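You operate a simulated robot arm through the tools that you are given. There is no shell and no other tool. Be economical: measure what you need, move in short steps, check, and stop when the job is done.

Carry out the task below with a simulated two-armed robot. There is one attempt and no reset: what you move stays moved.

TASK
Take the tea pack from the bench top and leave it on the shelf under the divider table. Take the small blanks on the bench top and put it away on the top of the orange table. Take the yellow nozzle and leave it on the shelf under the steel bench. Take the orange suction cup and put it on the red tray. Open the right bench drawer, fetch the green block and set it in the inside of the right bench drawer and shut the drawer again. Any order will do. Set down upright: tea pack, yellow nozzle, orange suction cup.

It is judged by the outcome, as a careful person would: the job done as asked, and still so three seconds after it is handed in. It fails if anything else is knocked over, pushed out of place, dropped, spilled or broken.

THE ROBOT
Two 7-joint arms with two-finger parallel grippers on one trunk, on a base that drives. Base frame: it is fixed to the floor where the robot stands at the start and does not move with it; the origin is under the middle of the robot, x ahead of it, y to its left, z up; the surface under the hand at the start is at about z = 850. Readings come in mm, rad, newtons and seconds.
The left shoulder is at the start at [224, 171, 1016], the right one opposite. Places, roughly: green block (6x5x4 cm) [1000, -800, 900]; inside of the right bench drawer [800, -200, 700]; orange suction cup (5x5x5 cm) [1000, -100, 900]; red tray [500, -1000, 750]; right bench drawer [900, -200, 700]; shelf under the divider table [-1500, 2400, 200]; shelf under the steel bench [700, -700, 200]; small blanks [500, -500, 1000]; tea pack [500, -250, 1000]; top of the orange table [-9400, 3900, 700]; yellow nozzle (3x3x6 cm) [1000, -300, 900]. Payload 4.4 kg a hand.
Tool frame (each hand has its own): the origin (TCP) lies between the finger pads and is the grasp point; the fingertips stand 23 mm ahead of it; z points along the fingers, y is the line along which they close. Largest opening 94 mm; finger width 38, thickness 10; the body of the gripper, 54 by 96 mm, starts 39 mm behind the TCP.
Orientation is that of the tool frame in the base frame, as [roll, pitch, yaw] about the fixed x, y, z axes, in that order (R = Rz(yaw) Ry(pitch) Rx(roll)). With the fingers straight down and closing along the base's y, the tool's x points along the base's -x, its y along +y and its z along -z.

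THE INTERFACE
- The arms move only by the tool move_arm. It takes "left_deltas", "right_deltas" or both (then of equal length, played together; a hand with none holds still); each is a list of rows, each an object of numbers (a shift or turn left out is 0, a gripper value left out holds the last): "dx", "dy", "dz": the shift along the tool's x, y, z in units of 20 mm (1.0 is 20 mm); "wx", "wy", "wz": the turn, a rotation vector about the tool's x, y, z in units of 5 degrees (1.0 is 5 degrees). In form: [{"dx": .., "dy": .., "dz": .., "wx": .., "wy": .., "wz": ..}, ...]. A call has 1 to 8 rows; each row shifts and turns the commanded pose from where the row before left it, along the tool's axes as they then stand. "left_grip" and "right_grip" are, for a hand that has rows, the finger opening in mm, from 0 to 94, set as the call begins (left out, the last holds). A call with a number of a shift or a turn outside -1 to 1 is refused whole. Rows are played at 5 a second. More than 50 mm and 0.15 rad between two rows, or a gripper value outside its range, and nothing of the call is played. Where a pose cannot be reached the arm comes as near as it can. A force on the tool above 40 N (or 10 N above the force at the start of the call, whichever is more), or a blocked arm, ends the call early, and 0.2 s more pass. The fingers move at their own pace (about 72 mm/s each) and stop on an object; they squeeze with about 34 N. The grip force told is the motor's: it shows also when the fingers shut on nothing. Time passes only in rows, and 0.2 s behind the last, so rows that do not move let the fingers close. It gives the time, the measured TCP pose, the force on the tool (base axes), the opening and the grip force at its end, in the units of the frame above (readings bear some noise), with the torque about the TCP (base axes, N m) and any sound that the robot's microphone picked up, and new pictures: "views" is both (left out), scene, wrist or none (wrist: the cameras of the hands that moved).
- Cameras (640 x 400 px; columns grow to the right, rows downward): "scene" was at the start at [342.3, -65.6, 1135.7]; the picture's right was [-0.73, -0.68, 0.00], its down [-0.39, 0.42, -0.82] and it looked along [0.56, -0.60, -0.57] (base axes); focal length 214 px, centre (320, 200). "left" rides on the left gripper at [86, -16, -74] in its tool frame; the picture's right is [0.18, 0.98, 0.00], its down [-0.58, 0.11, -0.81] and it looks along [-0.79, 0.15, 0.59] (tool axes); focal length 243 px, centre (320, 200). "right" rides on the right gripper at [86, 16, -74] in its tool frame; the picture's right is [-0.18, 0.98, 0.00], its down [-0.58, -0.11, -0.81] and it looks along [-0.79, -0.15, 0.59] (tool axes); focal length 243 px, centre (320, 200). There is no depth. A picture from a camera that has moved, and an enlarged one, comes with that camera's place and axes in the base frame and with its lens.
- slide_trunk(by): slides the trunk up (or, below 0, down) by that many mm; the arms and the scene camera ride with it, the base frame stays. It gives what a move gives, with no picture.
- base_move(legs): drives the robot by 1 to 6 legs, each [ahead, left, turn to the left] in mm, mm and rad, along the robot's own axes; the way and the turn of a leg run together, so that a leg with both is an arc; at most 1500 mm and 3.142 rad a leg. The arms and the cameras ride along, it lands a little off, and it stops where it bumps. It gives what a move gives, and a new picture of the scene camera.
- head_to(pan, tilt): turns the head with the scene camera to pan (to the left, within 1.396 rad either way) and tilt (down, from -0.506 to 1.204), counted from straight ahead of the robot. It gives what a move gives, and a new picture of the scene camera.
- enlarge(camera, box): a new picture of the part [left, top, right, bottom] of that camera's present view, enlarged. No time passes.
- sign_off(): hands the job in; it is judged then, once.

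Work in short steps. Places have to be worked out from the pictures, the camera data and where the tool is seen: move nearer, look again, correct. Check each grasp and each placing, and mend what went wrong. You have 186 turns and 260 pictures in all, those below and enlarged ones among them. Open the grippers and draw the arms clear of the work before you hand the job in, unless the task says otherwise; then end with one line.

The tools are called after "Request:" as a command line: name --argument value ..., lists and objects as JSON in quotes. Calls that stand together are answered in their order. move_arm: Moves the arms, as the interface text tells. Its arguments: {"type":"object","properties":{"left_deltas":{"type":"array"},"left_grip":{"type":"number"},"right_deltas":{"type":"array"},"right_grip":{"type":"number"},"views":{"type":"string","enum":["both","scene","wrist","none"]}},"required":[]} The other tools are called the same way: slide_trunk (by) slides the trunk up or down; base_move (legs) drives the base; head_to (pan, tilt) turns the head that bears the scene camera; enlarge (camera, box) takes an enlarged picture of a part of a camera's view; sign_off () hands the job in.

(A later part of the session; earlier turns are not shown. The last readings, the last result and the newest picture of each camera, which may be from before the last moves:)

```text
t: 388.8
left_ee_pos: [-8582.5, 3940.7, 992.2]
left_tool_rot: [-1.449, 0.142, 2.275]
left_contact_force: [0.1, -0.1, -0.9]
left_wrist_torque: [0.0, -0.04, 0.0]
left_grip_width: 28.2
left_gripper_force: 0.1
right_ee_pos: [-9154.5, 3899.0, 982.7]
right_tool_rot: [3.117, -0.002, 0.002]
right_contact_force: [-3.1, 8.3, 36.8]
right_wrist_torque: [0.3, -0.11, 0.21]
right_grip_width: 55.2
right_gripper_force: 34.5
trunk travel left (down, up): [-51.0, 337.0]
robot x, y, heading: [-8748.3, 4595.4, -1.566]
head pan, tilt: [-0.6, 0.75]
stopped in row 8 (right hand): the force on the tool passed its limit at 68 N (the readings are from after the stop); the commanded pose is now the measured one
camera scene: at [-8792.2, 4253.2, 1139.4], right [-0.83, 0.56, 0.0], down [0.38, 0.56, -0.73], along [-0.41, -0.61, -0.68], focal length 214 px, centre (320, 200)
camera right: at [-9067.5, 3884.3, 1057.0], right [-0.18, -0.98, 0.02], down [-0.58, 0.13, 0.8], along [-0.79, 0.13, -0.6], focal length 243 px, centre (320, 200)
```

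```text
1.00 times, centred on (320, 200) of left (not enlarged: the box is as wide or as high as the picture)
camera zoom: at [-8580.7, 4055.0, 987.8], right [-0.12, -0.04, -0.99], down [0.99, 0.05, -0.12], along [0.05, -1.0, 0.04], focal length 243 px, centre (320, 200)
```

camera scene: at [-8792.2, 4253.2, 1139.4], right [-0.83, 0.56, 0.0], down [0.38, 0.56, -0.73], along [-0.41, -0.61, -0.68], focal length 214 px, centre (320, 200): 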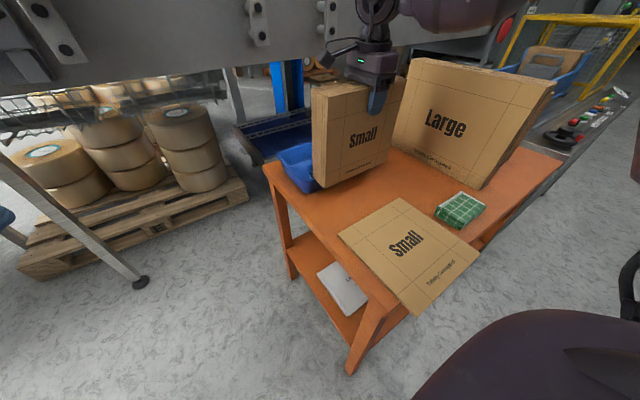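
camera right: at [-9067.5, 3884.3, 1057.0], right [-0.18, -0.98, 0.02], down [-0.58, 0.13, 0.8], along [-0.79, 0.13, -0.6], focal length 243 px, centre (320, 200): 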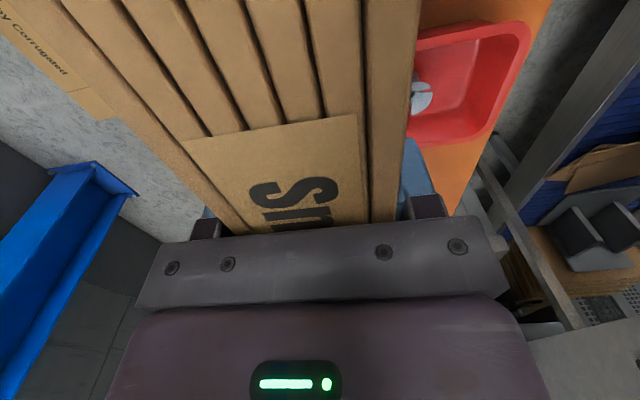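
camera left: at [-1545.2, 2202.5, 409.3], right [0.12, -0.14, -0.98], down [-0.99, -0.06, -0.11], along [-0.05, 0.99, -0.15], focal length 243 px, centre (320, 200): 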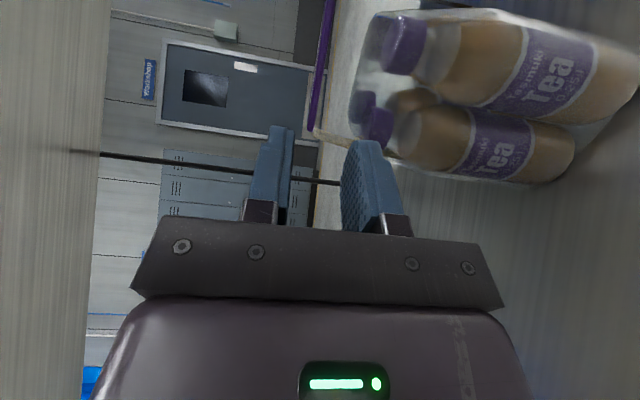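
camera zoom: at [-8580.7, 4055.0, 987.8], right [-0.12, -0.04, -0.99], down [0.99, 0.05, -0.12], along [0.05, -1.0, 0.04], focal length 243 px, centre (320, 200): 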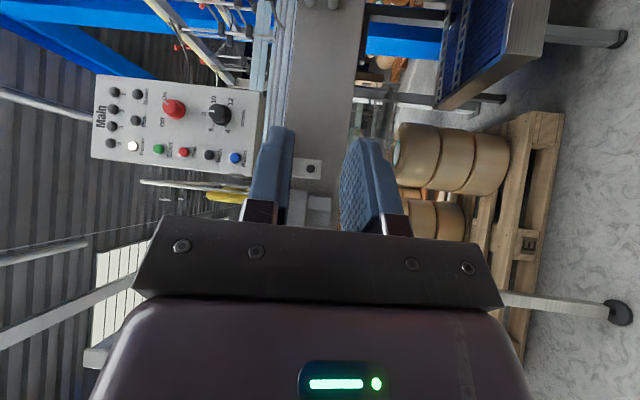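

The stack's rear edge landed on the blue bin's rim — the table is a bit higher (≈745) than assumed, so positions shift. I raise 30 mm, move 47 mm toward me (y≈3946), and look.

Request:
move_arm --right_deltas '[{"dz": -0.75}, {"dz": -0.75}, {"dy": -0.8}, {"dy": -0.8}, {"dy": -0.75}]' --views "scene"

Request:
enlarge --camera "scene" --box '[240, 110, 440, 235]'

```text
t: 390.0
left_ee_pos: [-8584.0, 3937.6, 987.6]
left_tool_rot: [-1.452, 0.137, 2.273]
left_contact_force: [-0.3, 1.0, -0.1]
left_wrist_torque: [0.01, 0.03, 0.0]
left_grip_width: 28.0
left_gripper_force: 0.0
right_ee_pos: [-9156.3, 3944.1, 1000.8]
right_tool_rot: [3.131, -0.004, 0.001]
right_contact_force: [-0.7, -0.2, -4.1]
right_wrist_torque: [-0.03, 0.04, 0.03]
right_grip_width: 56.2
right_gripper_force: 33.9
trunk travel left (down, up): [-51.0, 337.0]
robot x, y, heading: [-8746.6, 4591.0, -1.57]
head pan, tilt: [-0.6, 0.75]
camera scene: at [-8793.7, 4249.4, 1137.4], right [-0.83, 0.56, 0.0], down [0.38, 0.56, -0.73], along [-0.41, -0.6, -0.68], focal length 214 px, centre (320, 200)
```

scene: 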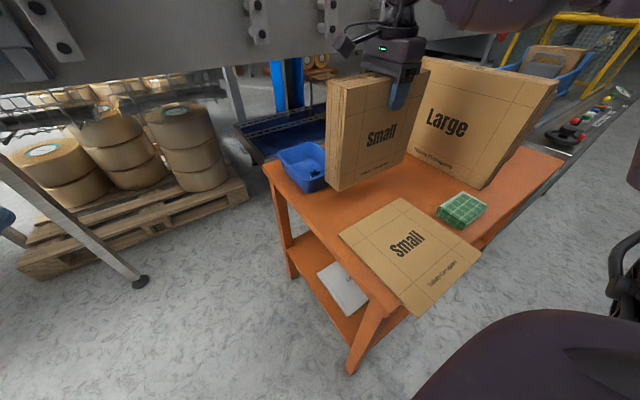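

```text
3.20 times, centred on (340, 172) of scene
camera zoom: at [-8793.7, 4249.4, 1137.4], right [-0.83, 0.56, 0.0], down [0.38, 0.56, -0.73], along [-0.41, -0.6, -0.68], focal length 686 px, centre (256, 288)
```

zoom: 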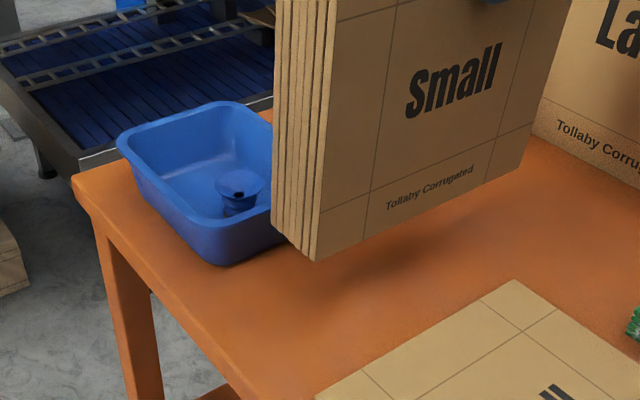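

The bin did not move, and now the stack has about 45 mm clearance from it and 40 mm from the flat blank. I lower carefully.

Request:
move_arm --right_deltas '[{"dz": 0.5}, {"dz": 0.5}, {"dz": 0.5}, {"dz": 0.3}, {"dz": 0.2}]' --views "none"

Request:
move_arm --right_deltas '[{"dz": 0.2}, {"dz": 0.2}, {"dz": 0.2}, {"dz": 0.2}]' --views "none"

Request:
enlarge --camera "scene" --box '[240, 110, 440, 235]'

```text
t: 391.2
left_ee_pos: [-8583.3, 3937.8, 987.8]
left_tool_rot: [-1.451, 0.138, 2.275]
left_contact_force: [0.3, 1.0, 0.7]
left_wrist_torque: [0.02, -0.01, -0.04]
left_grip_width: 28.1
left_gripper_force: 0.1
right_ee_pos: [-9156.7, 3943.3, 960.9]
right_tool_rot: [3.131, -0.004, 0.0]
right_contact_force: [-0.7, 0.1, -3.3]
right_wrist_torque: [0.04, 0.05, 0.02]
right_grip_width: 55.8
right_gripper_force: 34.3
trunk travel left (down, up): [-51.0, 337.0]
robot x, y, heading: [-8747.7, 4593.8, -1.567]
head pan, tilt: [-0.6, 0.75]
```

```text
t: 392.2
left_ee_pos: [-8583.1, 3937.9, 987.6]
left_tool_rot: [-1.451, 0.138, 2.273]
left_contact_force: [0.2, 0.5, 0.4]
left_wrist_torque: [-0.04, 0.01, -0.01]
left_grip_width: 28.3
left_gripper_force: 0.0
right_ee_pos: [-9156.0, 3942.9, 945.9]
right_tool_rot: [3.132, -0.004, 0.0]
right_contact_force: [0.7, -0.5, -3.0]
right_wrist_torque: [0.03, 0.08, -0.01]
right_grip_width: 55.8
right_gripper_force: 34.3
trunk travel left (down, up): [-51.0, 337.0]
robot x, y, heading: [-8746.1, 4592.0, -1.569]
head pan, tilt: [-0.6, 0.75]
```

```text
3.20 times, centred on (340, 172) of scene
camera zoom: at [-8793.5, 4249.5, 1137.5], right [-0.83, 0.56, 0.0], down [0.38, 0.56, -0.73], along [-0.41, -0.6, -0.68], focal length 686 px, centre (256, 288)
```

zoom: 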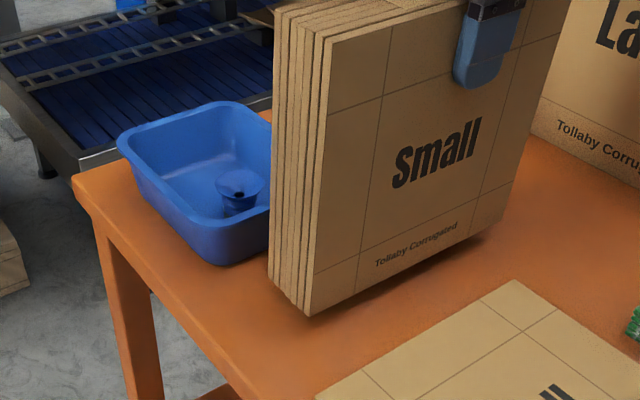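

Nearly at the surface (shadow gap is small). I continue in small steps to contact.

Request:
move_arm --right_deltas '[{"dz": 0.15}, {"dz": 0.15}, {"dz": 0.15}]' --views "none"

Request:
move_arm --right_deltas '[{"dz": 0.15}, {"dz": 0.15}]' --views "none"

```text
t: 393.0
left_ee_pos: [-8584.1, 3937.9, 988.3]
left_tool_rot: [-1.451, 0.138, 2.272]
left_contact_force: [0.5, -0.8, 0.1]
left_wrist_torque: [0.01, -0.01, -0.02]
left_grip_width: 28.1
left_gripper_force: 0.0
right_ee_pos: [-9156.6, 3943.2, 938.4]
right_tool_rot: [3.132, -0.005, 0.0]
right_contact_force: [-0.6, -0.2, -3.0]
right_wrist_torque: [0.01, 0.03, 0.01]
right_grip_width: 55.9
right_gripper_force: 34.0
trunk travel left (down, up): [-51.0, 337.0]
robot x, y, heading: [-8748.0, 4592.6, -1.566]
head pan, tilt: [-0.6, 0.75]
```

```text
t: 393.6
left_ee_pos: [-8583.0, 3938.1, 987.7]
left_tool_rot: [-1.452, 0.139, 2.273]
left_contact_force: [-0.1, -0.5, -0.6]
left_wrist_torque: [0.01, 0.02, -0.05]
left_grip_width: 28.1
left_gripper_force: 0.1
right_ee_pos: [-9154.7, 3942.3, 931.2]
right_tool_rot: [3.133, -0.002, -0.001]
right_contact_force: [-0.3, -0.1, -4.3]
right_wrist_torque: [-0.05, 0.09, -0.01]
right_grip_width: 55.8
right_gripper_force: 34.3
trunk travel left (down, up): [-51.0, 337.0]
robot x, y, heading: [-8747.3, 4590.9, -1.564]
head pan, tilt: [-0.6, 0.75]
```

Request:
move_arm --right_deltas '[{"dz": 0.15}, {"dz": 0.15}]' --views "none"

Request:
move_arm --right_deltas '[{"dz": 0.15}, {"dz": 0.15}]' --views "none"

Request:
enlarge --camera "scene" --box '[240, 110, 440, 235]'

```text
t: 394.2
left_ee_pos: [-8583.1, 3937.9, 987.9]
left_tool_rot: [-1.451, 0.137, 2.273]
left_contact_force: [-0.2, -0.3, 0.6]
left_wrist_torque: [-0.03, 0.03, 0.0]
left_grip_width: 27.8
left_gripper_force: 0.0
right_ee_pos: [-9155.7, 3942.6, 926.0]
right_tool_rot: [3.132, 0.0, 0.001]
right_contact_force: [0.0, 0.2, -4.1]
right_wrist_torque: [0.0, 0.08, 0.0]
right_grip_width: 55.9
right_gripper_force: 34.1
trunk travel left (down, up): [-51.0, 337.0]
robot x, y, heading: [-8748.6, 4592.3, -1.564]
head pan, tilt: [-0.6, 0.75]
```

```text
t: 394.8
left_ee_pos: [-8584.4, 3939.7, 990.1]
left_tool_rot: [-1.451, 0.138, 2.274]
left_contact_force: [-0.8, -0.2, -0.6]
left_wrist_torque: [0.0, 0.0, -0.02]
left_grip_width: 28.0
left_gripper_force: 0.1
right_ee_pos: [-9155.9, 3943.7, 922.7]
right_tool_rot: [3.127, -0.001, -0.001]
right_contact_force: [-3.5, 0.9, 13.4]
right_wrist_torque: [0.53, -0.59, 0.32]
right_grip_width: 55.9
right_gripper_force: 34.1
trunk travel left (down, up): [-51.0, 337.0]
robot x, y, heading: [-8748.1, 4592.6, -1.563]
head pan, tilt: [-0.6, 0.75]
```

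```text
3.20 times, centred on (340, 172) of scene
camera zoom: at [-8793.3, 4251.0, 1138.5], right [-0.83, 0.56, 0.0], down [0.38, 0.56, -0.73], along [-0.41, -0.61, -0.68], focal length 686 px, centre (256, 288)
```

zoom: 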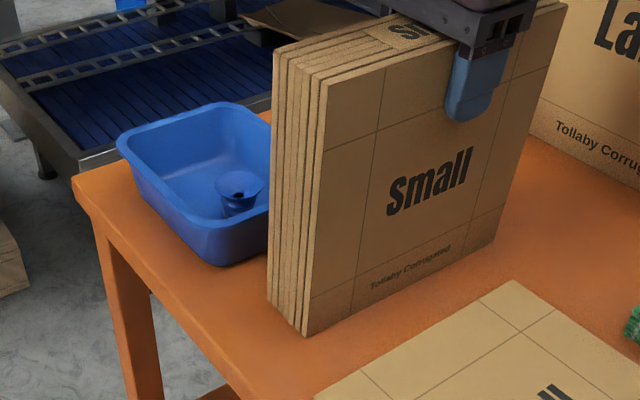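

Contact on the table, stack upright. I open and rise.

Request:
move_arm --right_deltas '[{}, {}, {"dz": -0.5}, {"dz": -1}, {"dz": -1}, {"dz": -1}, {"dz": -1}]' --right_grip 80 --views "scene"

```text
t: 396.4
left_ee_pos: [-8584.3, 3937.9, 988.6]
left_tool_rot: [-1.451, 0.14, 2.274]
left_contact_force: [-0.4, 0.0, -0.7]
left_wrist_torque: [0.03, -0.03, 0.0]
left_grip_width: 28.0
left_gripper_force: 0.3
right_ee_pos: [-9156.2, 3946.2, 1010.7]
right_tool_rot: [3.132, -0.004, 0.0]
right_contact_force: [0.2, -0.1, 0.3]
right_wrist_torque: [0.03, 0.0, -0.02]
right_grip_width: 80.2
right_gripper_force: 0.0
trunk travel left (down, up): [-51.0, 337.0]
robot x, y, heading: [-8747.3, 4593.6, -1.566]
head pan, tilt: [-0.6, 0.75]
camera scene: at [-8793.2, 4250.0, 1137.7], right [-0.83, 0.56, 0.0], down [0.38, 0.56, -0.73], along [-0.41, -0.61, -0.68], focal length 214 px, centre (320, 200)
```

scene: 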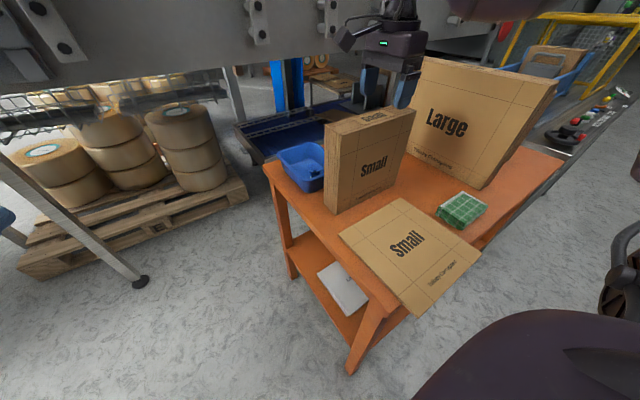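

The blanks stand on the orange table. I retract the right hand and leave the way I came, heading back to the bench.

Request:
move_arm --right_deltas '[{"dz": -1}, {"dz": -1}, {"dy": -1, "dz": -0.5}, {"dy": -1}, {"dy": -1}, {"dy": -1}, {"dy": -1}, {"dy": -1}]' --views "none"

Request:
base_move --legs '[[0, 900, 0], [0, 0, 1.57], [1500, 0, 0], [1500, 0, 0], [1500, 0, 0], [1500, 0, 0]]'

```text
t: 398.2
left_ee_pos: [-8583.3, 3938.4, 988.7]
left_tool_rot: [-1.453, 0.141, 2.273]
left_contact_force: [0.4, 0.4, -0.2]
left_wrist_torque: [0.0, -0.01, 0.0]
left_grip_width: 28.1
left_gripper_force: 0.0
right_ee_pos: [-9157.1, 4066.2, 1059.5]
right_tool_rot: [3.13, -0.002, 0.0]
right_contact_force: [0.1, -1.5, -1.0]
right_wrist_torque: [-0.01, -0.02, 0.02]
right_grip_width: 80.4
right_gripper_force: 0.0
trunk travel left (down, up): [-51.0, 337.0]
robot x, y, heading: [-8748.8, 4592.6, -1.567]
head pan, tilt: [-0.6, 0.75]
```

```text
t: 438.4
left_ee_pos: [-1201.1, 4808.1, 988.8]
left_tool_rot: [-1.453, 0.138, -2.419]
left_contact_force: [-0.4, 0.7, 0.1]
left_wrist_torque: [0.0, 0.01, -0.03]
left_grip_width: 28.0
left_gripper_force: 0.1
right_ee_pos: [-1318.8, 4231.6, 1059.3]
right_tool_rot: [3.131, -0.001, 1.588]
right_contact_force: [0.7, -0.8, -0.2]
right_wrist_torque: [0.03, 0.04, -0.01]
right_grip_width: 79.9
right_gripper_force: 0.1
trunk travel left (down, up): [-51.0, 337.0]
robot x, y, heading: [-1852.0, 4628.5, 0.027]
head pan, tilt: [-0.6, 0.75]
camera scene: at [-1509.7, 4590.3, 1137.6], right [-0.55, -0.84, 0.0], down [-0.57, 0.37, -0.73], along [0.61, -0.4, -0.68], focal length 214 px, centre (320, 200)
```

scene: 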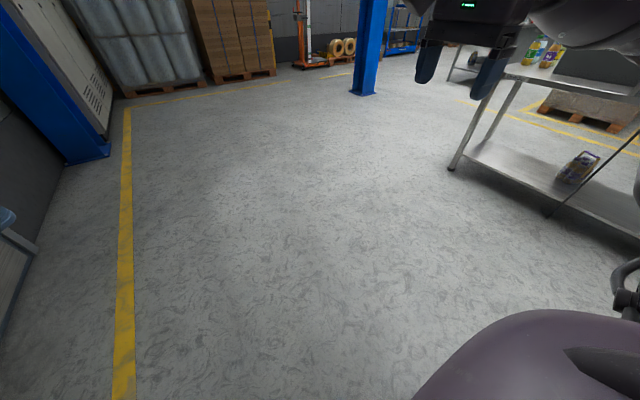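

The way is open (tea pack is seen still upright on its shelf). I drive on around toward the far side of the bench.

Request:
base_move --legs '[[1500, 0, -0.027], [750, 0, 0], [0, -1500, 0], [0, -1500, 0], [0, -600, 0], [1400, 0, 0]]'

Request:
base_move --legs '[[0, 0, -1.57]]'

```text
t: 487.2
left_ee_pos: [2500.9, 1222.2, 988.7]
left_tool_rot: [-1.452, 0.137, -2.442]
left_contact_force: [-0.3, 0.5, 0.6]
left_wrist_torque: [0.0, 0.03, 0.03]
left_grip_width: 27.9
left_gripper_force: 0.1
right_ee_pos: [2370.4, 649.9, 1060.3]
right_tool_rot: [3.131, -0.003, 1.565]
right_contact_force: [0.1, -0.7, 0.3]
right_wrist_torque: [0.01, -0.02, 0.02]
right_grip_width: 80.0
right_gripper_force: 0.0
trunk travel left (down, up): [-51.0, 337.0]
robot x, y, heading: [1847.3, 1063.6, -0.005]
head pan, tilt: [-0.6, 0.75]
camera scene: at [2187.0, 1012.9, 1137.6], right [-0.57, -0.82, 0.0], down [-0.56, 0.39, -0.73], along [0.6, -0.41, -0.68], focal length 214 px, centre (320, 200)
```

scene: 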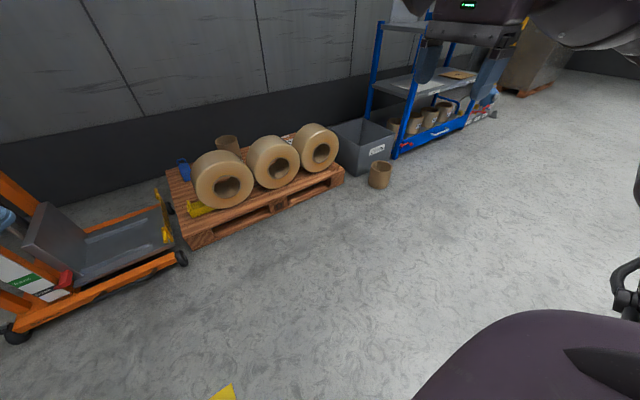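

```text
t: 491.4
left_ee_pos: [2004.4, 406.6, 988.2]
left_tool_rot: [-1.452, 0.137, 2.266]
left_contact_force: [0.0, -0.8, 0.4]
left_wrist_torque: [0.01, -0.04, -0.01]
left_grip_width: 28.0
left_gripper_force: 0.0
right_ee_pos: [1432.4, 537.9, 1058.3]
right_tool_rot: [3.133, -0.006, -0.007]
right_contact_force: [0.1, -0.8, -0.8]
right_wrist_torque: [-0.01, 0.02, -0.04]
right_grip_width: 79.9
right_gripper_force: 0.0
trunk travel left (down, up): [-51.0, 337.0]
robot x, y, heading: [1844.5, 1062.0, -1.577]
head pan, tilt: [-0.6, 0.75]
camera scene: at [1796.7, 718.6, 1137.6], right [-0.82, 0.57, 0.0], down [0.39, 0.56, -0.73], along [-0.42, -0.6, -0.68], focal length 214 px, centre (320, 200)
```

scene: 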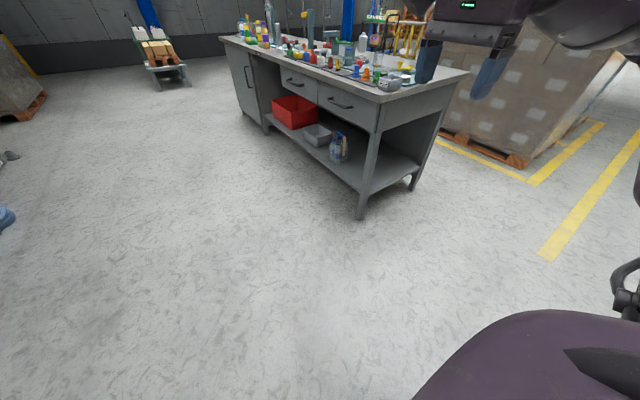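

The far side of the bench shows two drawers with bar handles, an open shelf with bins, and a cabinet. I zoom.

Request:
enlarge --camera "scene" --box '[220, 10, 476, 170]'

```text
2.50 times, centred on (348, 90) of scene
camera zoom: at [1796.7, 718.6, 1137.6], right [-0.82, 0.57, 0.0], down [0.39, 0.56, -0.73], along [-0.42, -0.6, -0.68], focal length 536 px, centre (250, 475)
```

zoom: 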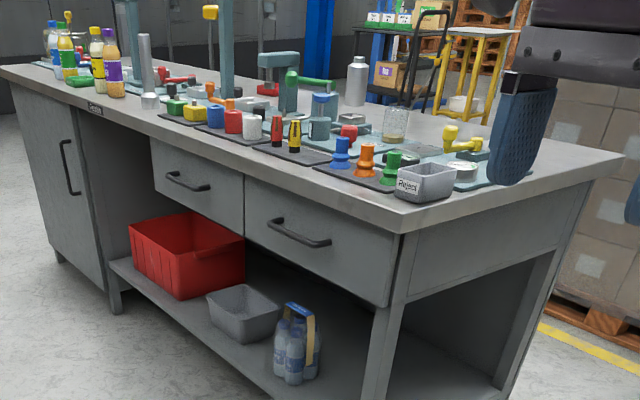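

Right drawer's handle is near (1035,−188,742). The left hand (horizontal, jaws vertical) suits it if I face about −130°. I turn, approach, and level/lower the left hand.

Request:
base_move --legs '[[0, 0, -0.69], [640, 124, 0]]'

Request:
move_arm --left_deltas '[{"wz": -0.8, "wx": -0.7, "dy": 1}, {"wz": -0.77, "wx": -0.66, "dy": 1}, {"dy": 1}, {"dy": 1}, {"dy": 1}, {"dy": 1}, {"dy": 1}, {"dy": 1}]' --left_grip 60 --views "none"

Request:
move_arm --left_deltas '[{"dy": 1}, {"dy": 1}, {"dy": 1}, {"dy": 1}]' --views "wrist"

Request:
head_to --pan -0.2 --tilt 0.75

```text
t: 496.9
left_ee_pos: [1232.7, -116.6, 989.1]
left_tool_rot: [-1.452, 0.139, 1.574]
left_contact_force: [-0.3, 0.0, 0.4]
left_wrist_torque: [0.0, 0.01, 0.0]
left_grip_width: 27.8
left_gripper_force: 0.1
right_ee_pos: [876.6, 350.6, 1059.0]
right_tool_rot: [3.131, -0.002, -0.701]
right_contact_force: [0.7, 0.0, -0.5]
right_wrist_torque: [0.0, 0.03, 0.01]
right_grip_width: 79.9
right_gripper_force: 0.0
trunk travel left (down, up): [-51.0, 337.0]
robot x, y, heading: [1529.7, 485.3, -2.267]
head pan, tilt: [-0.6, 0.75]
camera scene: at [1274.4, 256.9, 1137.5], right [-0.27, 0.96, 0.0], down [0.66, 0.18, -0.73], along [-0.7, -0.2, -0.68], focal length 214 px, centre (320, 200)
```

scene: 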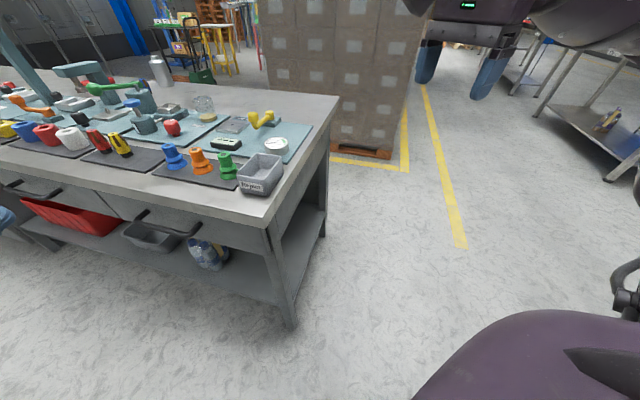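

```text
t: 498.7
left_ee_pos: [1230.4, -120.5, 828.9]
left_tool_rot: [-1.573, 0.002, 1.565]
left_contact_force: [-0.9, -1.2, -0.4]
left_wrist_torque: [0.01, 0.0, -0.06]
left_grip_width: 60.3
left_gripper_force: 0.0
right_ee_pos: [877.7, 351.1, 1059.2]
right_tool_rot: [3.132, -0.002, -0.703]
right_contact_force: [-0.2, 1.0, 1.1]
right_wrist_torque: [-0.02, 0.0, 0.01]
right_grip_width: 79.8
right_gripper_force: 0.3
trunk travel left (down, up): [-51.0, 337.0]
robot x, y, heading: [1528.5, 490.6, -2.27]
head pan, tilt: [-0.6, 0.75]
```

```text
t: 499.7
left_ee_pos: [1230.2, -119.8, 748.4]
left_tool_rot: [-1.569, 0.001, 1.566]
left_contact_force: [0.4, -0.2, -0.1]
left_wrist_torque: [0.02, 0.0, 0.0]
left_grip_width: 59.9
left_gripper_force: 0.0
right_ee_pos: [877.8, 350.8, 1057.9]
right_tool_rot: [3.131, 0.0, -0.701]
right_contact_force: [-0.8, 0.2, 0.3]
right_wrist_torque: [0.01, 0.0, -0.02]
right_grip_width: 80.1
right_gripper_force: 0.2
trunk travel left (down, up): [-51.0, 337.0]
robot x, y, heading: [1530.1, 491.3, -2.27]
head pan, tilt: [-0.6, 0.75]
camera left: at [1305.6, -34.8, 766.2], right [0.0, 0.18, -0.98], down [0.8, -0.59, -0.11], along [-0.6, -0.79, -0.15], focal length 243 px, centre (320, 200)
```

left: 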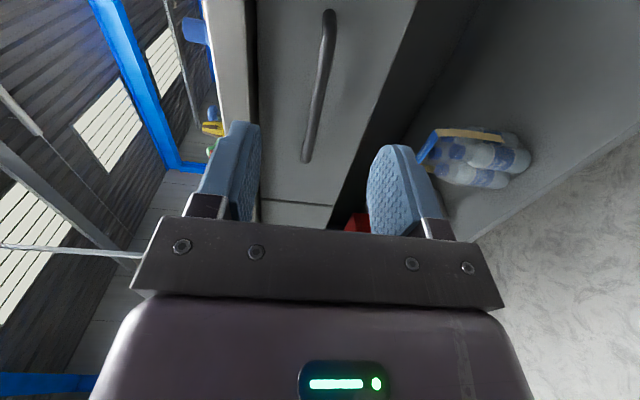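

```text
t: 500.6
left_ee_pos: [1230.0, -119.3, 748.7]
left_tool_rot: [-1.573, 0.002, 1.566]
left_contact_force: [0.0, -0.8, -0.4]
left_wrist_torque: [0.02, -0.01, 0.02]
left_grip_width: 60.0
left_gripper_force: 0.0
right_ee_pos: [878.5, 350.2, 1060.4]
right_tool_rot: [3.131, -0.003, -0.702]
right_contact_force: [0.1, 0.8, -0.4]
right_wrist_torque: [0.01, -0.02, -0.01]
right_grip_width: 80.0
right_gripper_force: 0.1
trunk travel left (down, up): [-51.0, 337.0]
robot x, y, heading: [1532.3, 495.7, -2.266]
head pan, tilt: [-0.201, 0.75]
camera scene: at [1289.5, 227.8, 1137.6], right [-0.62, 0.78, 0.0], down [0.53, 0.42, -0.73], along [-0.57, -0.46, -0.68], focal length 214 px, centre (320, 200)
```

scene: 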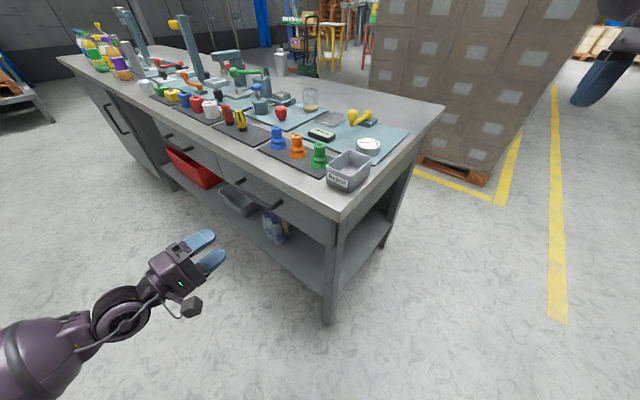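

The handle triangulates to x≈1045, y −107…−270, z≈743. I align (−69 mm in y, −6 mm z) and approach 120 mm.

Request:
move_arm --left_deltas '[{"dx": -1, "dy": 0.3}, {"dx": -1}, {"dx": -1, "dz": 1}, {"dx": -0.45, "dz": 1}, {"dz": 1}, {"dz": 1}, {"dz": 1}, {"dz": 1}]' --views "both"

```text
t: 502.4
left_ee_pos: [1110.2, -190.1, 744.2]
left_tool_rot: [-1.573, 0.002, 1.564]
left_contact_force: [0.1, -0.7, -1.4]
left_wrist_torque: [0.0, -0.02, 0.0]
left_grip_width: 60.1
left_gripper_force: 0.0
right_ee_pos: [877.6, 350.8, 1059.4]
right_tool_rot: [3.132, -0.005, -0.702]
right_contact_force: [-0.1, 0.2, 0.0]
right_wrist_torque: [-0.03, 0.0, 0.03]
right_grip_width: 79.7
right_gripper_force: 0.0
trunk travel left (down, up): [-51.0, 337.0]
robot x, y, heading: [1530.1, 490.8, -2.269]
head pan, tilt: [-0.201, 0.75]
camera scene: at [1289.3, 227.8, 1137.5], right [-0.62, 0.78, 0.0], down [0.53, 0.42, -0.73], along [-0.57, -0.46, -0.68], focal length 214 px, centre (320, 200)
camera left: at [1185.2, -104.1, 760.7], right [0.0, 0.18, -0.98], down [0.8, -0.59, -0.11], along [-0.6, -0.79, -0.15], focal length 243 px, centre (320, 200)
```

scene: 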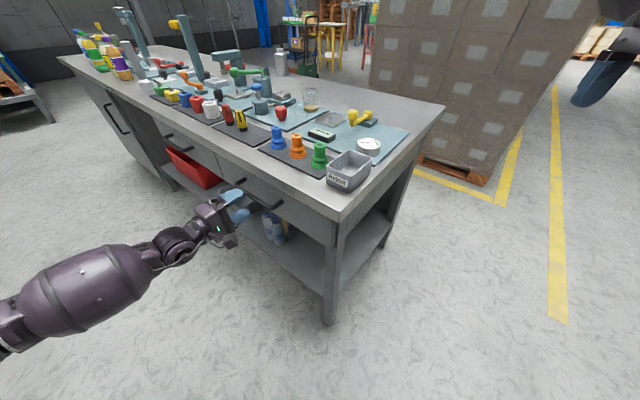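
left: 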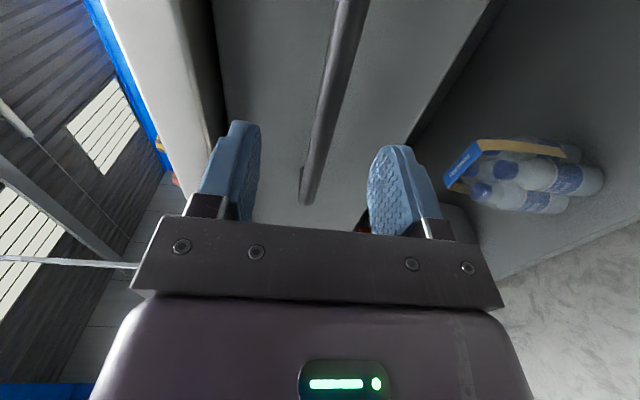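

The bar is centred between the fingers. I advance 50 mm and close on it.

Request:
move_arm --left_deltas '[{"dz": 0.9}, {"dz": 0.9}, {"dz": 0.7}]' --views "wrist"

Request:
move_arm --left_deltas '[{}, {}, {}, {}]' --left_grip 0 --views "none"

```text
t: 503.2
left_ee_pos: [1059.8, -188.7, 742.2]
left_tool_rot: [-1.574, 0.002, 1.567]
left_contact_force: [0.3, -0.2, -0.2]
left_wrist_torque: [0.01, 0.01, 0.01]
left_grip_width: 60.0
left_gripper_force: 0.1
right_ee_pos: [876.7, 352.8, 1059.1]
right_tool_rot: [3.13, -0.003, -0.701]
right_contact_force: [0.5, -0.1, -0.7]
right_wrist_torque: [0.01, 0.0, 0.02]
right_grip_width: 80.2
right_gripper_force: 0.0
trunk travel left (down, up): [-51.0, 337.0]
robot x, y, heading: [1532.3, 492.0, -2.272]
head pan, tilt: [-0.201, 0.75]
camera left: at [1134.8, -103.7, 760.4], right [0.0, 0.18, -0.98], down [0.8, -0.59, -0.11], along [-0.6, -0.79, -0.15], focal length 243 px, centre (320, 200)
```

left: 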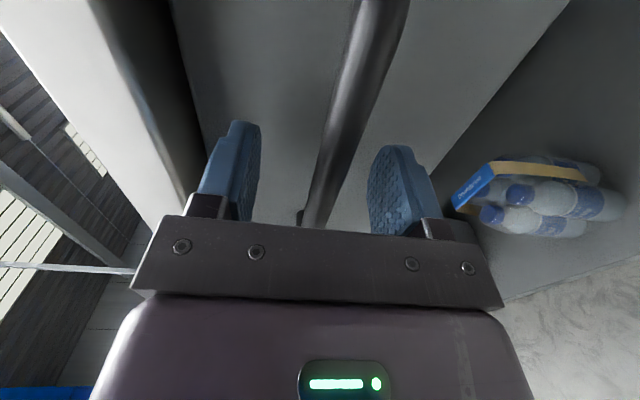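

```text
t: 504.2
left_ee_pos: [1058.6, -189.7, 740.8]
left_tool_rot: [-1.578, 0.001, 1.566]
left_contact_force: [0.1, 0.8, -10.7]
left_wrist_torque: [-0.02, 0.01, 0.35]
left_grip_width: 13.5
left_gripper_force: 45.0
right_ee_pos: [877.4, 350.1, 1058.4]
right_tool_rot: [3.133, -0.001, -0.7]
right_contact_force: [0.6, 0.6, 0.4]
right_wrist_torque: [-0.04, 0.02, -0.06]
right_grip_width: 80.2
right_gripper_force: 0.1
trunk travel left (down, up): [-51.0, 337.0]
robot x, y, heading: [1527.9, 489.8, -2.266]
head pan, tilt: [-0.201, 0.75]
```

Gripped the bar. I pull the drawer out with the arm.

Request:
move_arm --left_deltas '[{"dz": -0.5}, {"dz": -1}, {"dz": -1}, {"dz": -1}, {"dz": -1}, {"dz": -1}, {"dz": -1}, {"dz": -1}]' --views "scene"

```text
t: 506.0
left_ee_pos: [1210.5, -188.2, 740.0]
left_tool_rot: [-1.574, -0.002, 1.563]
left_contact_force: [1.1, 10.4, -23.1]
left_wrist_torque: [0.0, -0.04, 0.38]
left_grip_width: 13.7
left_gripper_force: 44.9
right_ee_pos: [876.9, 349.4, 1058.9]
right_tool_rot: [3.132, 0.0, -0.701]
right_contact_force: [-0.1, -0.2, -0.4]
right_wrist_torque: [-0.03, -0.03, -0.03]
right_grip_width: 79.8
right_gripper_force: 0.0
trunk travel left (down, up): [-51.0, 337.0]
robot x, y, heading: [1532.5, 489.0, -2.27]
head pan, tilt: [-0.201, 0.75]
camera scene: at [1289.1, 226.8, 1137.1], right [-0.62, 0.78, 0.0], down [0.53, 0.43, -0.73], along [-0.57, -0.46, -0.68], focal length 214 px, centre (320, 200)
```

scene: 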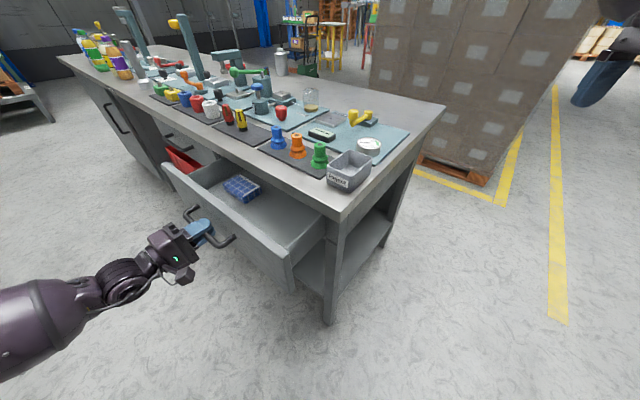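

The drawer slid out 150 mm with a small blue grid box inside. I pull 90 mm more and then release.

Request:
move_arm --left_deltas '[{"dz": -1}, {"dz": -1}, {"dz": -1}, {"dz": -1}, {"dz": -0.5}]' --views "none"

Request:
move_arm --left_deltas '[{}, {}, {"dz": -0.5}, {"dz": -1}, {"dz": -1}]' --left_grip 60 --views "scene"

```text
t: 507.2
left_ee_pos: [1300.5, -189.7, 740.1]
left_tool_rot: [-1.578, -0.001, 1.565]
left_contact_force: [-0.2, 20.2, -27.9]
left_wrist_torque: [-0.45, 0.03, 0.13]
left_grip_width: 13.6
left_gripper_force: 44.8
right_ee_pos: [876.5, 350.7, 1058.1]
right_tool_rot: [3.133, -0.004, -0.702]
right_contact_force: [0.6, 0.8, -0.9]
right_wrist_torque: [0.01, 0.01, -0.02]
right_grip_width: 80.2
right_gripper_force: 0.1
trunk travel left (down, up): [-51.0, 337.0]
robot x, y, heading: [1532.5, 490.7, -2.27]
head pan, tilt: [-0.201, 0.75]
```

```text
t: 508.4
left_ee_pos: [1350.6, -191.1, 743.6]
left_tool_rot: [-1.572, 0.003, 1.565]
left_contact_force: [0.1, 0.9, 0.3]
left_wrist_torque: [-0.01, 0.01, 0.02]
left_grip_width: 60.0
left_gripper_force: 0.0
right_ee_pos: [877.3, 352.2, 1061.3]
right_tool_rot: [3.132, -0.002, -0.702]
right_contact_force: [-0.3, 1.0, -0.2]
right_wrist_torque: [-0.02, -0.02, -0.01]
right_grip_width: 80.0
right_gripper_force: 0.0
trunk travel left (down, up): [-51.0, 337.0]
robot x, y, heading: [1530.8, 488.7, -2.27]
head pan, tilt: [-0.201, 0.75]
camera scene: at [1289.7, 227.9, 1137.7], right [-0.62, 0.78, 0.0], down [0.53, 0.42, -0.73], along [-0.57, -0.46, -0.68], focal length 214 px, centre (320, 200)
```

scene: 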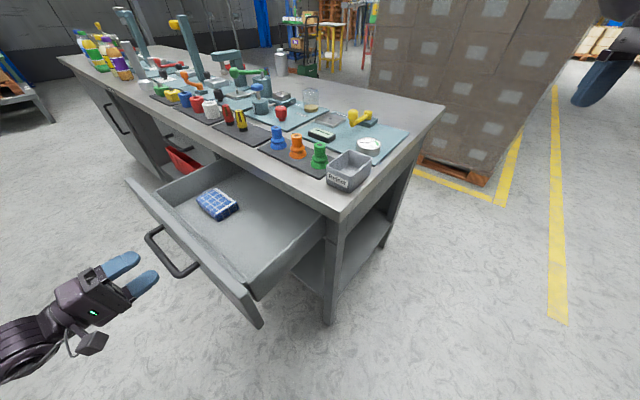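

The drawer stands open about 240 mm. I zoom in on the row of parts to identify the green block and yellow nozzle.

Request:
enlarge --camera "scene" --box '[130, 60, 290, 160]'

```text
4.00 times, centred on (210, 110) of scene
camera zoom: at [1289.7, 227.9, 1137.7], right [-0.62, 0.78, 0.0], down [0.53, 0.42, -0.73], along [-0.57, -0.46, -0.68], focal length 858 px, centre (760, 560)
```

zoom: 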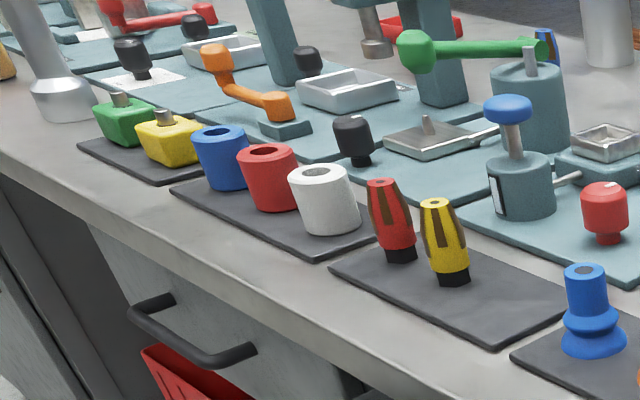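

Green block ≈ (966,−860), yellow nozzle ≈ (955,−331), orange cup ≈ (962,−113). I raise the left hand again while bringing the right one inwards, then drive to face the bench by the green block.

Request:
base_move --legs '[[-330, 390, 0]]'

Request:
move_arm --left_deltas '[{"dy": -1}, {"dy": -1}, {"dy": -1}, {"dy": -1}, {"dy": -1}, {"dy": -1}, {"dy": -1}, {"dy": -1}]' --right_deltas '[{"dx": 1, "dy": 1}, {"dx": 1, "dy": 1}, {"dx": 1, "dy": 1}, {"dx": 1, "dy": 1}, {"dx": 1, "dy": 1}, {"dx": 1, "dy": 1}, {"dx": 1, "dy": 1}, {"dx": 1, "dy": 1}]' --views "none"

Request:
move_arm --left_deltas '[{"dy": -1}, {"dy": -1}, {"dy": -1}, {"dy": -1}, {"dy": -1}]' --right_deltas '[{"dx": 1}, {"dx": 1}, {"dx": 1}, {"dx": 1}, {"dx": 1}]' --views "none"

Request:
base_move --legs '[[0, 0, -0.87], [0, 1450, 0]]'

```text
t: 512.4
left_ee_pos: [1859.7, -192.6, 742.3]
left_tool_rot: [-1.572, 0.0, 1.564]
left_contact_force: [0.0, 0.0, -0.2]
left_wrist_torque: [-0.03, 0.03, 0.0]
left_grip_width: 60.1
left_gripper_force: 0.0
right_ee_pos: [1387.5, 349.8, 1058.8]
right_tool_rot: [3.13, -0.002, -0.702]
right_contact_force: [-0.4, 0.3, -0.4]
right_wrist_torque: [-0.01, -0.02, -0.02]
right_grip_width: 79.9
right_gripper_force: 0.0
trunk travel left (down, up): [-51.0, 337.0]
robot x, y, heading: [2041.9, 490.9, -2.271]
head pan, tilt: [-0.201, 0.75]
camera scene: at [1799.2, 226.1, 1137.6], right [-0.62, 0.78, 0.0], down [0.53, 0.42, -0.73], along [-0.57, -0.46, -0.68], focal length 214 px, centre (320, 200)
```

scene: 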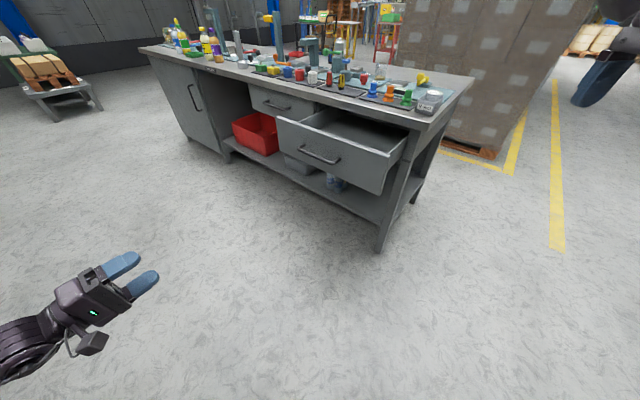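

```text
t: 514.1
left_ee_pos: [1860.1, -192.9, 902.3]
left_tool_rot: [-1.573, 0.002, 1.566]
left_contact_force: [0.5, -0.5, -0.9]
left_wrist_torque: [-0.02, 0.0, 0.02]
left_grip_width: 60.2
left_gripper_force: 0.1
right_ee_pos: [1406.4, 123.6, 1060.9]
right_tool_rot: [3.131, -0.001, -0.701]
right_contact_force: [0.1, 0.8, -0.2]
right_wrist_torque: [0.03, 0.0, 0.0]
right_grip_width: 80.0
right_gripper_force: 0.0
trunk travel left (down, up): [-51.0, 337.0]
robot x, y, heading: [2036.9, 486.7, -2.268]
head pan, tilt: [-0.201, 0.75]
```

```text
t: 515.4
left_ee_pos: [1858.5, -193.3, 1001.3]
left_tool_rot: [-1.572, 0.002, 1.565]
left_contact_force: [-0.4, -0.2, -0.7]
left_wrist_torque: [-0.03, 0.01, 0.03]
left_grip_width: 59.9
left_gripper_force: 0.1
right_ee_pos: [1482.3, 57.9, 1060.1]
right_tool_rot: [3.13, -0.002, -0.704]
right_contact_force: [0.1, 0.5, -0.1]
right_wrist_torque: [0.0, 0.01, 0.02]
right_grip_width: 79.9
right_gripper_force: 0.0
trunk travel left (down, up): [-51.0, 337.0]
robot x, y, heading: [2039.3, 487.4, -2.269]
head pan, tilt: [-0.201, 0.75]
```

```text
t: 530.4
left_ee_pos: [1422.2, -1265.6, 1003.0]
left_tool_rot: [-1.573, 0.001, 0.709]
left_contact_force: [-0.3, 0.5, 0.1]
left_wrist_torque: [-0.02, 0.01, -0.03]
left_grip_width: 60.2
left_gripper_force: 0.1
right_ee_pos: [1365.6, -816.0, 1062.0]
right_tool_rot: [3.131, -0.005, -1.558]
right_contact_force: [-0.1, 0.4, -0.4]
right_wrist_torque: [0.0, -0.01, 0.0]
right_grip_width: 80.0
right_gripper_force: 0.1
trunk travel left (down, up): [-51.0, 337.0]
robot x, y, heading: [2054.2, -955.4, -3.122]
head pan, tilt: [-0.201, 0.75]
camera scene: at [1700.1, -945.7, 1137.6], right [0.18, 0.98, 0.0], down [0.67, -0.12, -0.73], along [-0.72, 0.13, -0.68], focal length 214 px, centre (320, 200)
```

scene: 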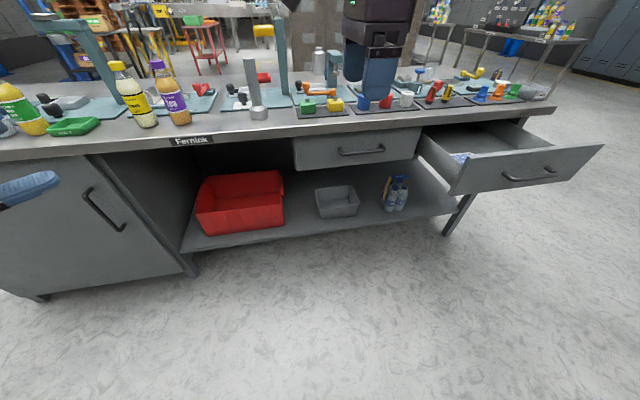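

The robot faces the bench near the green block. I drive 395 mm ahead so the right hand comes above it, and look with the wrist camera.

Request:
base_move --legs '[[395, 0, -0.02]]'

Request:
move_arm --right_deltas '[{"dz": 1, "dx": 0.5}, {"dz": 1, "dx": 0.5}]' --views "wrist"

```text
t: 532.9
left_ee_pos: [1018.2, -1256.4, 1002.5]
left_tool_rot: [-1.572, 0.002, 0.691]
left_contact_force: [-0.5, -0.4, -0.4]
left_wrist_torque: [0.0, -0.04, -0.02]
left_grip_width: 59.7
left_gripper_force: 0.1
right_ee_pos: [969.9, -806.3, 1061.8]
right_tool_rot: [3.131, -0.005, -1.577]
right_contact_force: [-0.3, 0.3, -0.7]
right_wrist_torque: [0.0, -0.02, -0.01]
right_grip_width: 79.9
right_gripper_force: 0.0
trunk travel left (down, up): [-51.0, 337.0]
robot x, y, heading: [1657.4, -958.6, 3.139]
head pan, tilt: [-0.201, 0.75]
camera scene: at [1302.2, -942.0, 1137.5], right [0.2, 0.98, 0.0], down [0.67, -0.14, -0.73], along [-0.72, 0.15, -0.68], focal length 214 px, centre (320, 200)
```

scene: 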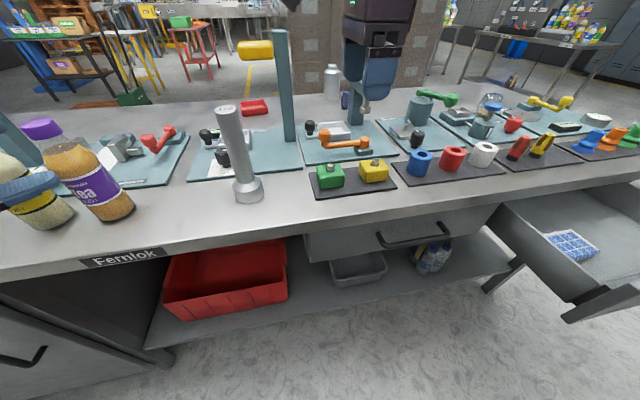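

```text
t: 533.5
left_ee_pos: [1018.9, -1256.3, 1002.3]
left_tool_rot: [-1.574, 0.003, 0.691]
left_contact_force: [0.4, -0.1, 0.3]
left_wrist_torque: [0.0, -0.05, -0.01]
left_grip_width: 59.8
left_gripper_force: 0.1
right_ee_pos: [967.7, -818.3, 1021.3]
right_tool_rot: [3.13, -0.005, -1.579]
right_contact_force: [0.0, 0.4, 0.4]
right_wrist_torque: [-0.02, -0.03, 0.05]
right_grip_width: 80.3
right_gripper_force: 0.0
right hand out of reach, approached as far as the arm can: row 2
trunk travel left (down, up): [-51.0, 337.0]
robot x, y, heading: [1658.5, -954.7, 3.14]
head pan, tilt: [-0.201, 0.75]
camera right: at [950.9, -904.2, 1096.4], right [-0.98, 0.19, 0.01], down [0.12, 0.58, 0.8], along [0.15, 0.79, -0.6], focal length 243 px, centre (320, 200)
```

right: 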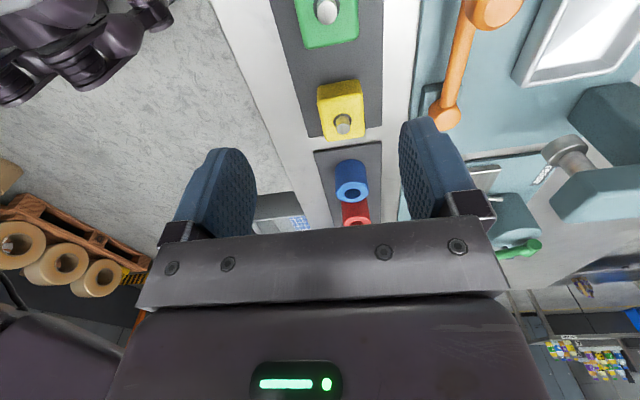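

Green block's centre is ≈(957,−841). I shift the base 25 mm left and 11 mm ahead, then lower the hand and check.

Request:
base_move --legs '[[11, 24, 0]]'

Request:
move_arm --right_deltas '[{"dz": 1}, {"dz": 1}, {"dz": 1}, {"dz": 1}]' --views "wrist"

```text
t: 534.4
left_ee_pos: [1008.0, -1281.4, 1002.2]
left_tool_rot: [-1.571, 0.003, 0.691]
left_contact_force: [-0.7, 0.0, -0.2]
left_wrist_torque: [0.01, 0.02, 0.05]
left_grip_width: 60.0
left_gripper_force: 0.2
right_ee_pos: [955.7, -842.4, 1021.4]
right_tool_rot: [3.133, -0.001, -1.573]
right_contact_force: [0.9, 0.0, -0.6]
right_wrist_torque: [0.01, 0.03, 0.01]
right_grip_width: 80.3
right_gripper_force: 0.0
trunk travel left (down, up): [-51.0, 337.0]
robot x, y, heading: [1647.9, -983.0, 3.142]
head pan, tilt: [-0.201, 0.75]
camera scene: at [1291.4, -966.4, 1137.5], right [0.2, 0.98, 0.0], down [0.67, -0.14, -0.73], along [-0.72, 0.15, -0.68], focal length 214 px, centre (320, 200)
```

scene: 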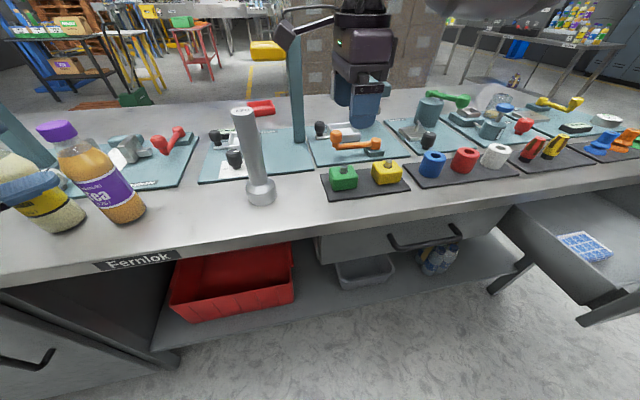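

```text
t: 535.4
left_ee_pos: [1007.9, -1280.6, 1002.3]
left_tool_rot: [-1.571, 0.001, 0.692]
left_contact_force: [-0.2, 0.1, -0.1]
left_wrist_torque: [-0.02, -0.01, 0.01]
left_grip_width: 60.0
left_gripper_force: 0.0
right_ee_pos: [954.2, -839.3, 941.9]
right_tool_rot: [3.131, -0.003, -1.576]
right_contact_force: [0.2, -1.0, 0.0]
right_wrist_torque: [0.0, -0.02, -0.03]
right_grip_width: 80.0
right_gripper_force: 0.1
right hand out of reach, approached as far as the arm can: row 4
trunk travel left (down, up): [-51.0, 337.0]
robot x, y, heading: [1644.5, -981.2, 3.141]
head pan, tilt: [-0.201, 0.75]
camera right: at [937.8, -925.2, 1016.8], right [-0.98, 0.19, 0.01], down [0.12, 0.58, 0.8], along [0.15, 0.79, -0.6], focal length 243 px, centre (320, 200)
```

right: 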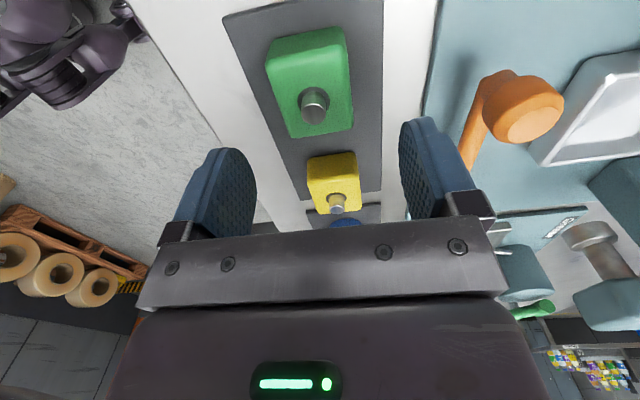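

At closer view the block centre is ≈(954,−857). I shift the base 60 mm left and bring the hand back 42 mm so it works less across the body, then look again.

Request:
base_move --legs '[[0, 60, 0]]'

Request:
move_arm --right_deltas '[{"dx": -1}, {"dx": -1}]' --views "wrist"

```text
t: 536.6
left_ee_pos: [1007.4, -1342.1, 1002.6]
left_tool_rot: [-1.569, 0.001, 0.692]
left_contact_force: [-0.1, -0.2, -0.4]
left_wrist_torque: [-0.02, 0.0, -0.03]
left_grip_width: 60.4
left_gripper_force: 0.2
right_ee_pos: [953.8, -899.5, 942.8]
right_tool_rot: [3.132, -0.002, -1.576]
right_contact_force: [-1.3, 0.0, 0.3]
right_wrist_torque: [0.01, -0.03, -0.09]
right_grip_width: 80.0
right_gripper_force: 0.0
trunk travel left (down, up): [-51.0, 337.0]
robot x, y, heading: [1645.3, -1038.2, 3.141]
head pan, tilt: [-0.201, 0.75]
camera scene: at [1291.4, -1026.5, 1137.6], right [0.2, 0.98, 0.0], down [0.67, -0.14, -0.73], along [-0.72, 0.15, -0.68], focal length 214 px, centre (320, 200)
```

scene: 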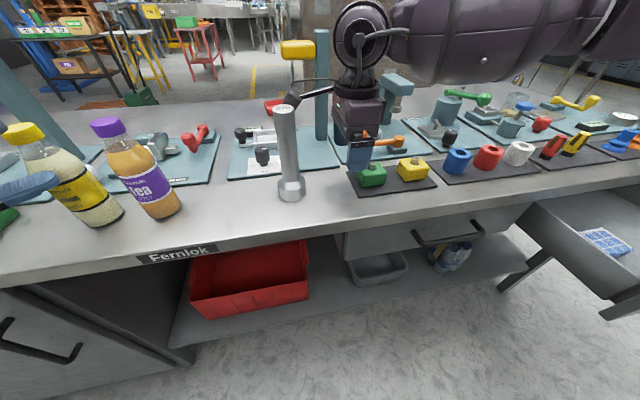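

```text
t: 537.2
left_ee_pos: [1007.9, -1340.3, 1003.3]
left_tool_rot: [-1.573, 0.003, 0.689]
left_contact_force: [-0.3, -1.1, -0.8]
left_wrist_torque: [-0.03, 0.02, 0.01]
left_grip_width: 60.1
left_gripper_force: 0.1
right_ee_pos: [955.1, -857.5, 941.4]
right_tool_rot: [3.128, -0.004, -1.577]
right_contact_force: [0.8, -0.1, 0.4]
right_wrist_torque: [0.01, 0.0, -0.03]
right_grip_width: 80.1
right_gripper_force: 0.0
trunk travel left (down, up): [-51.0, 337.0]
robot x, y, heading: [1646.5, -1039.2, 3.142]
head pan, tilt: [-0.201, 0.75]
camera right: at [938.7, -945.1, 1016.9], right [-0.98, 0.19, 0.01], down [0.12, 0.58, 0.8], along [0.15, 0.79, -0.6], focal length 243 px, centre (320, 200)
```

right: 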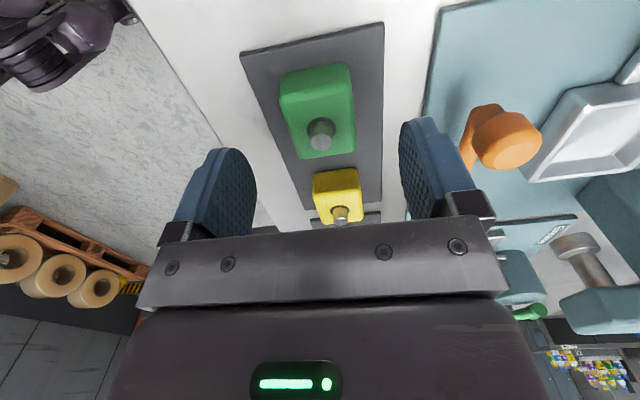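

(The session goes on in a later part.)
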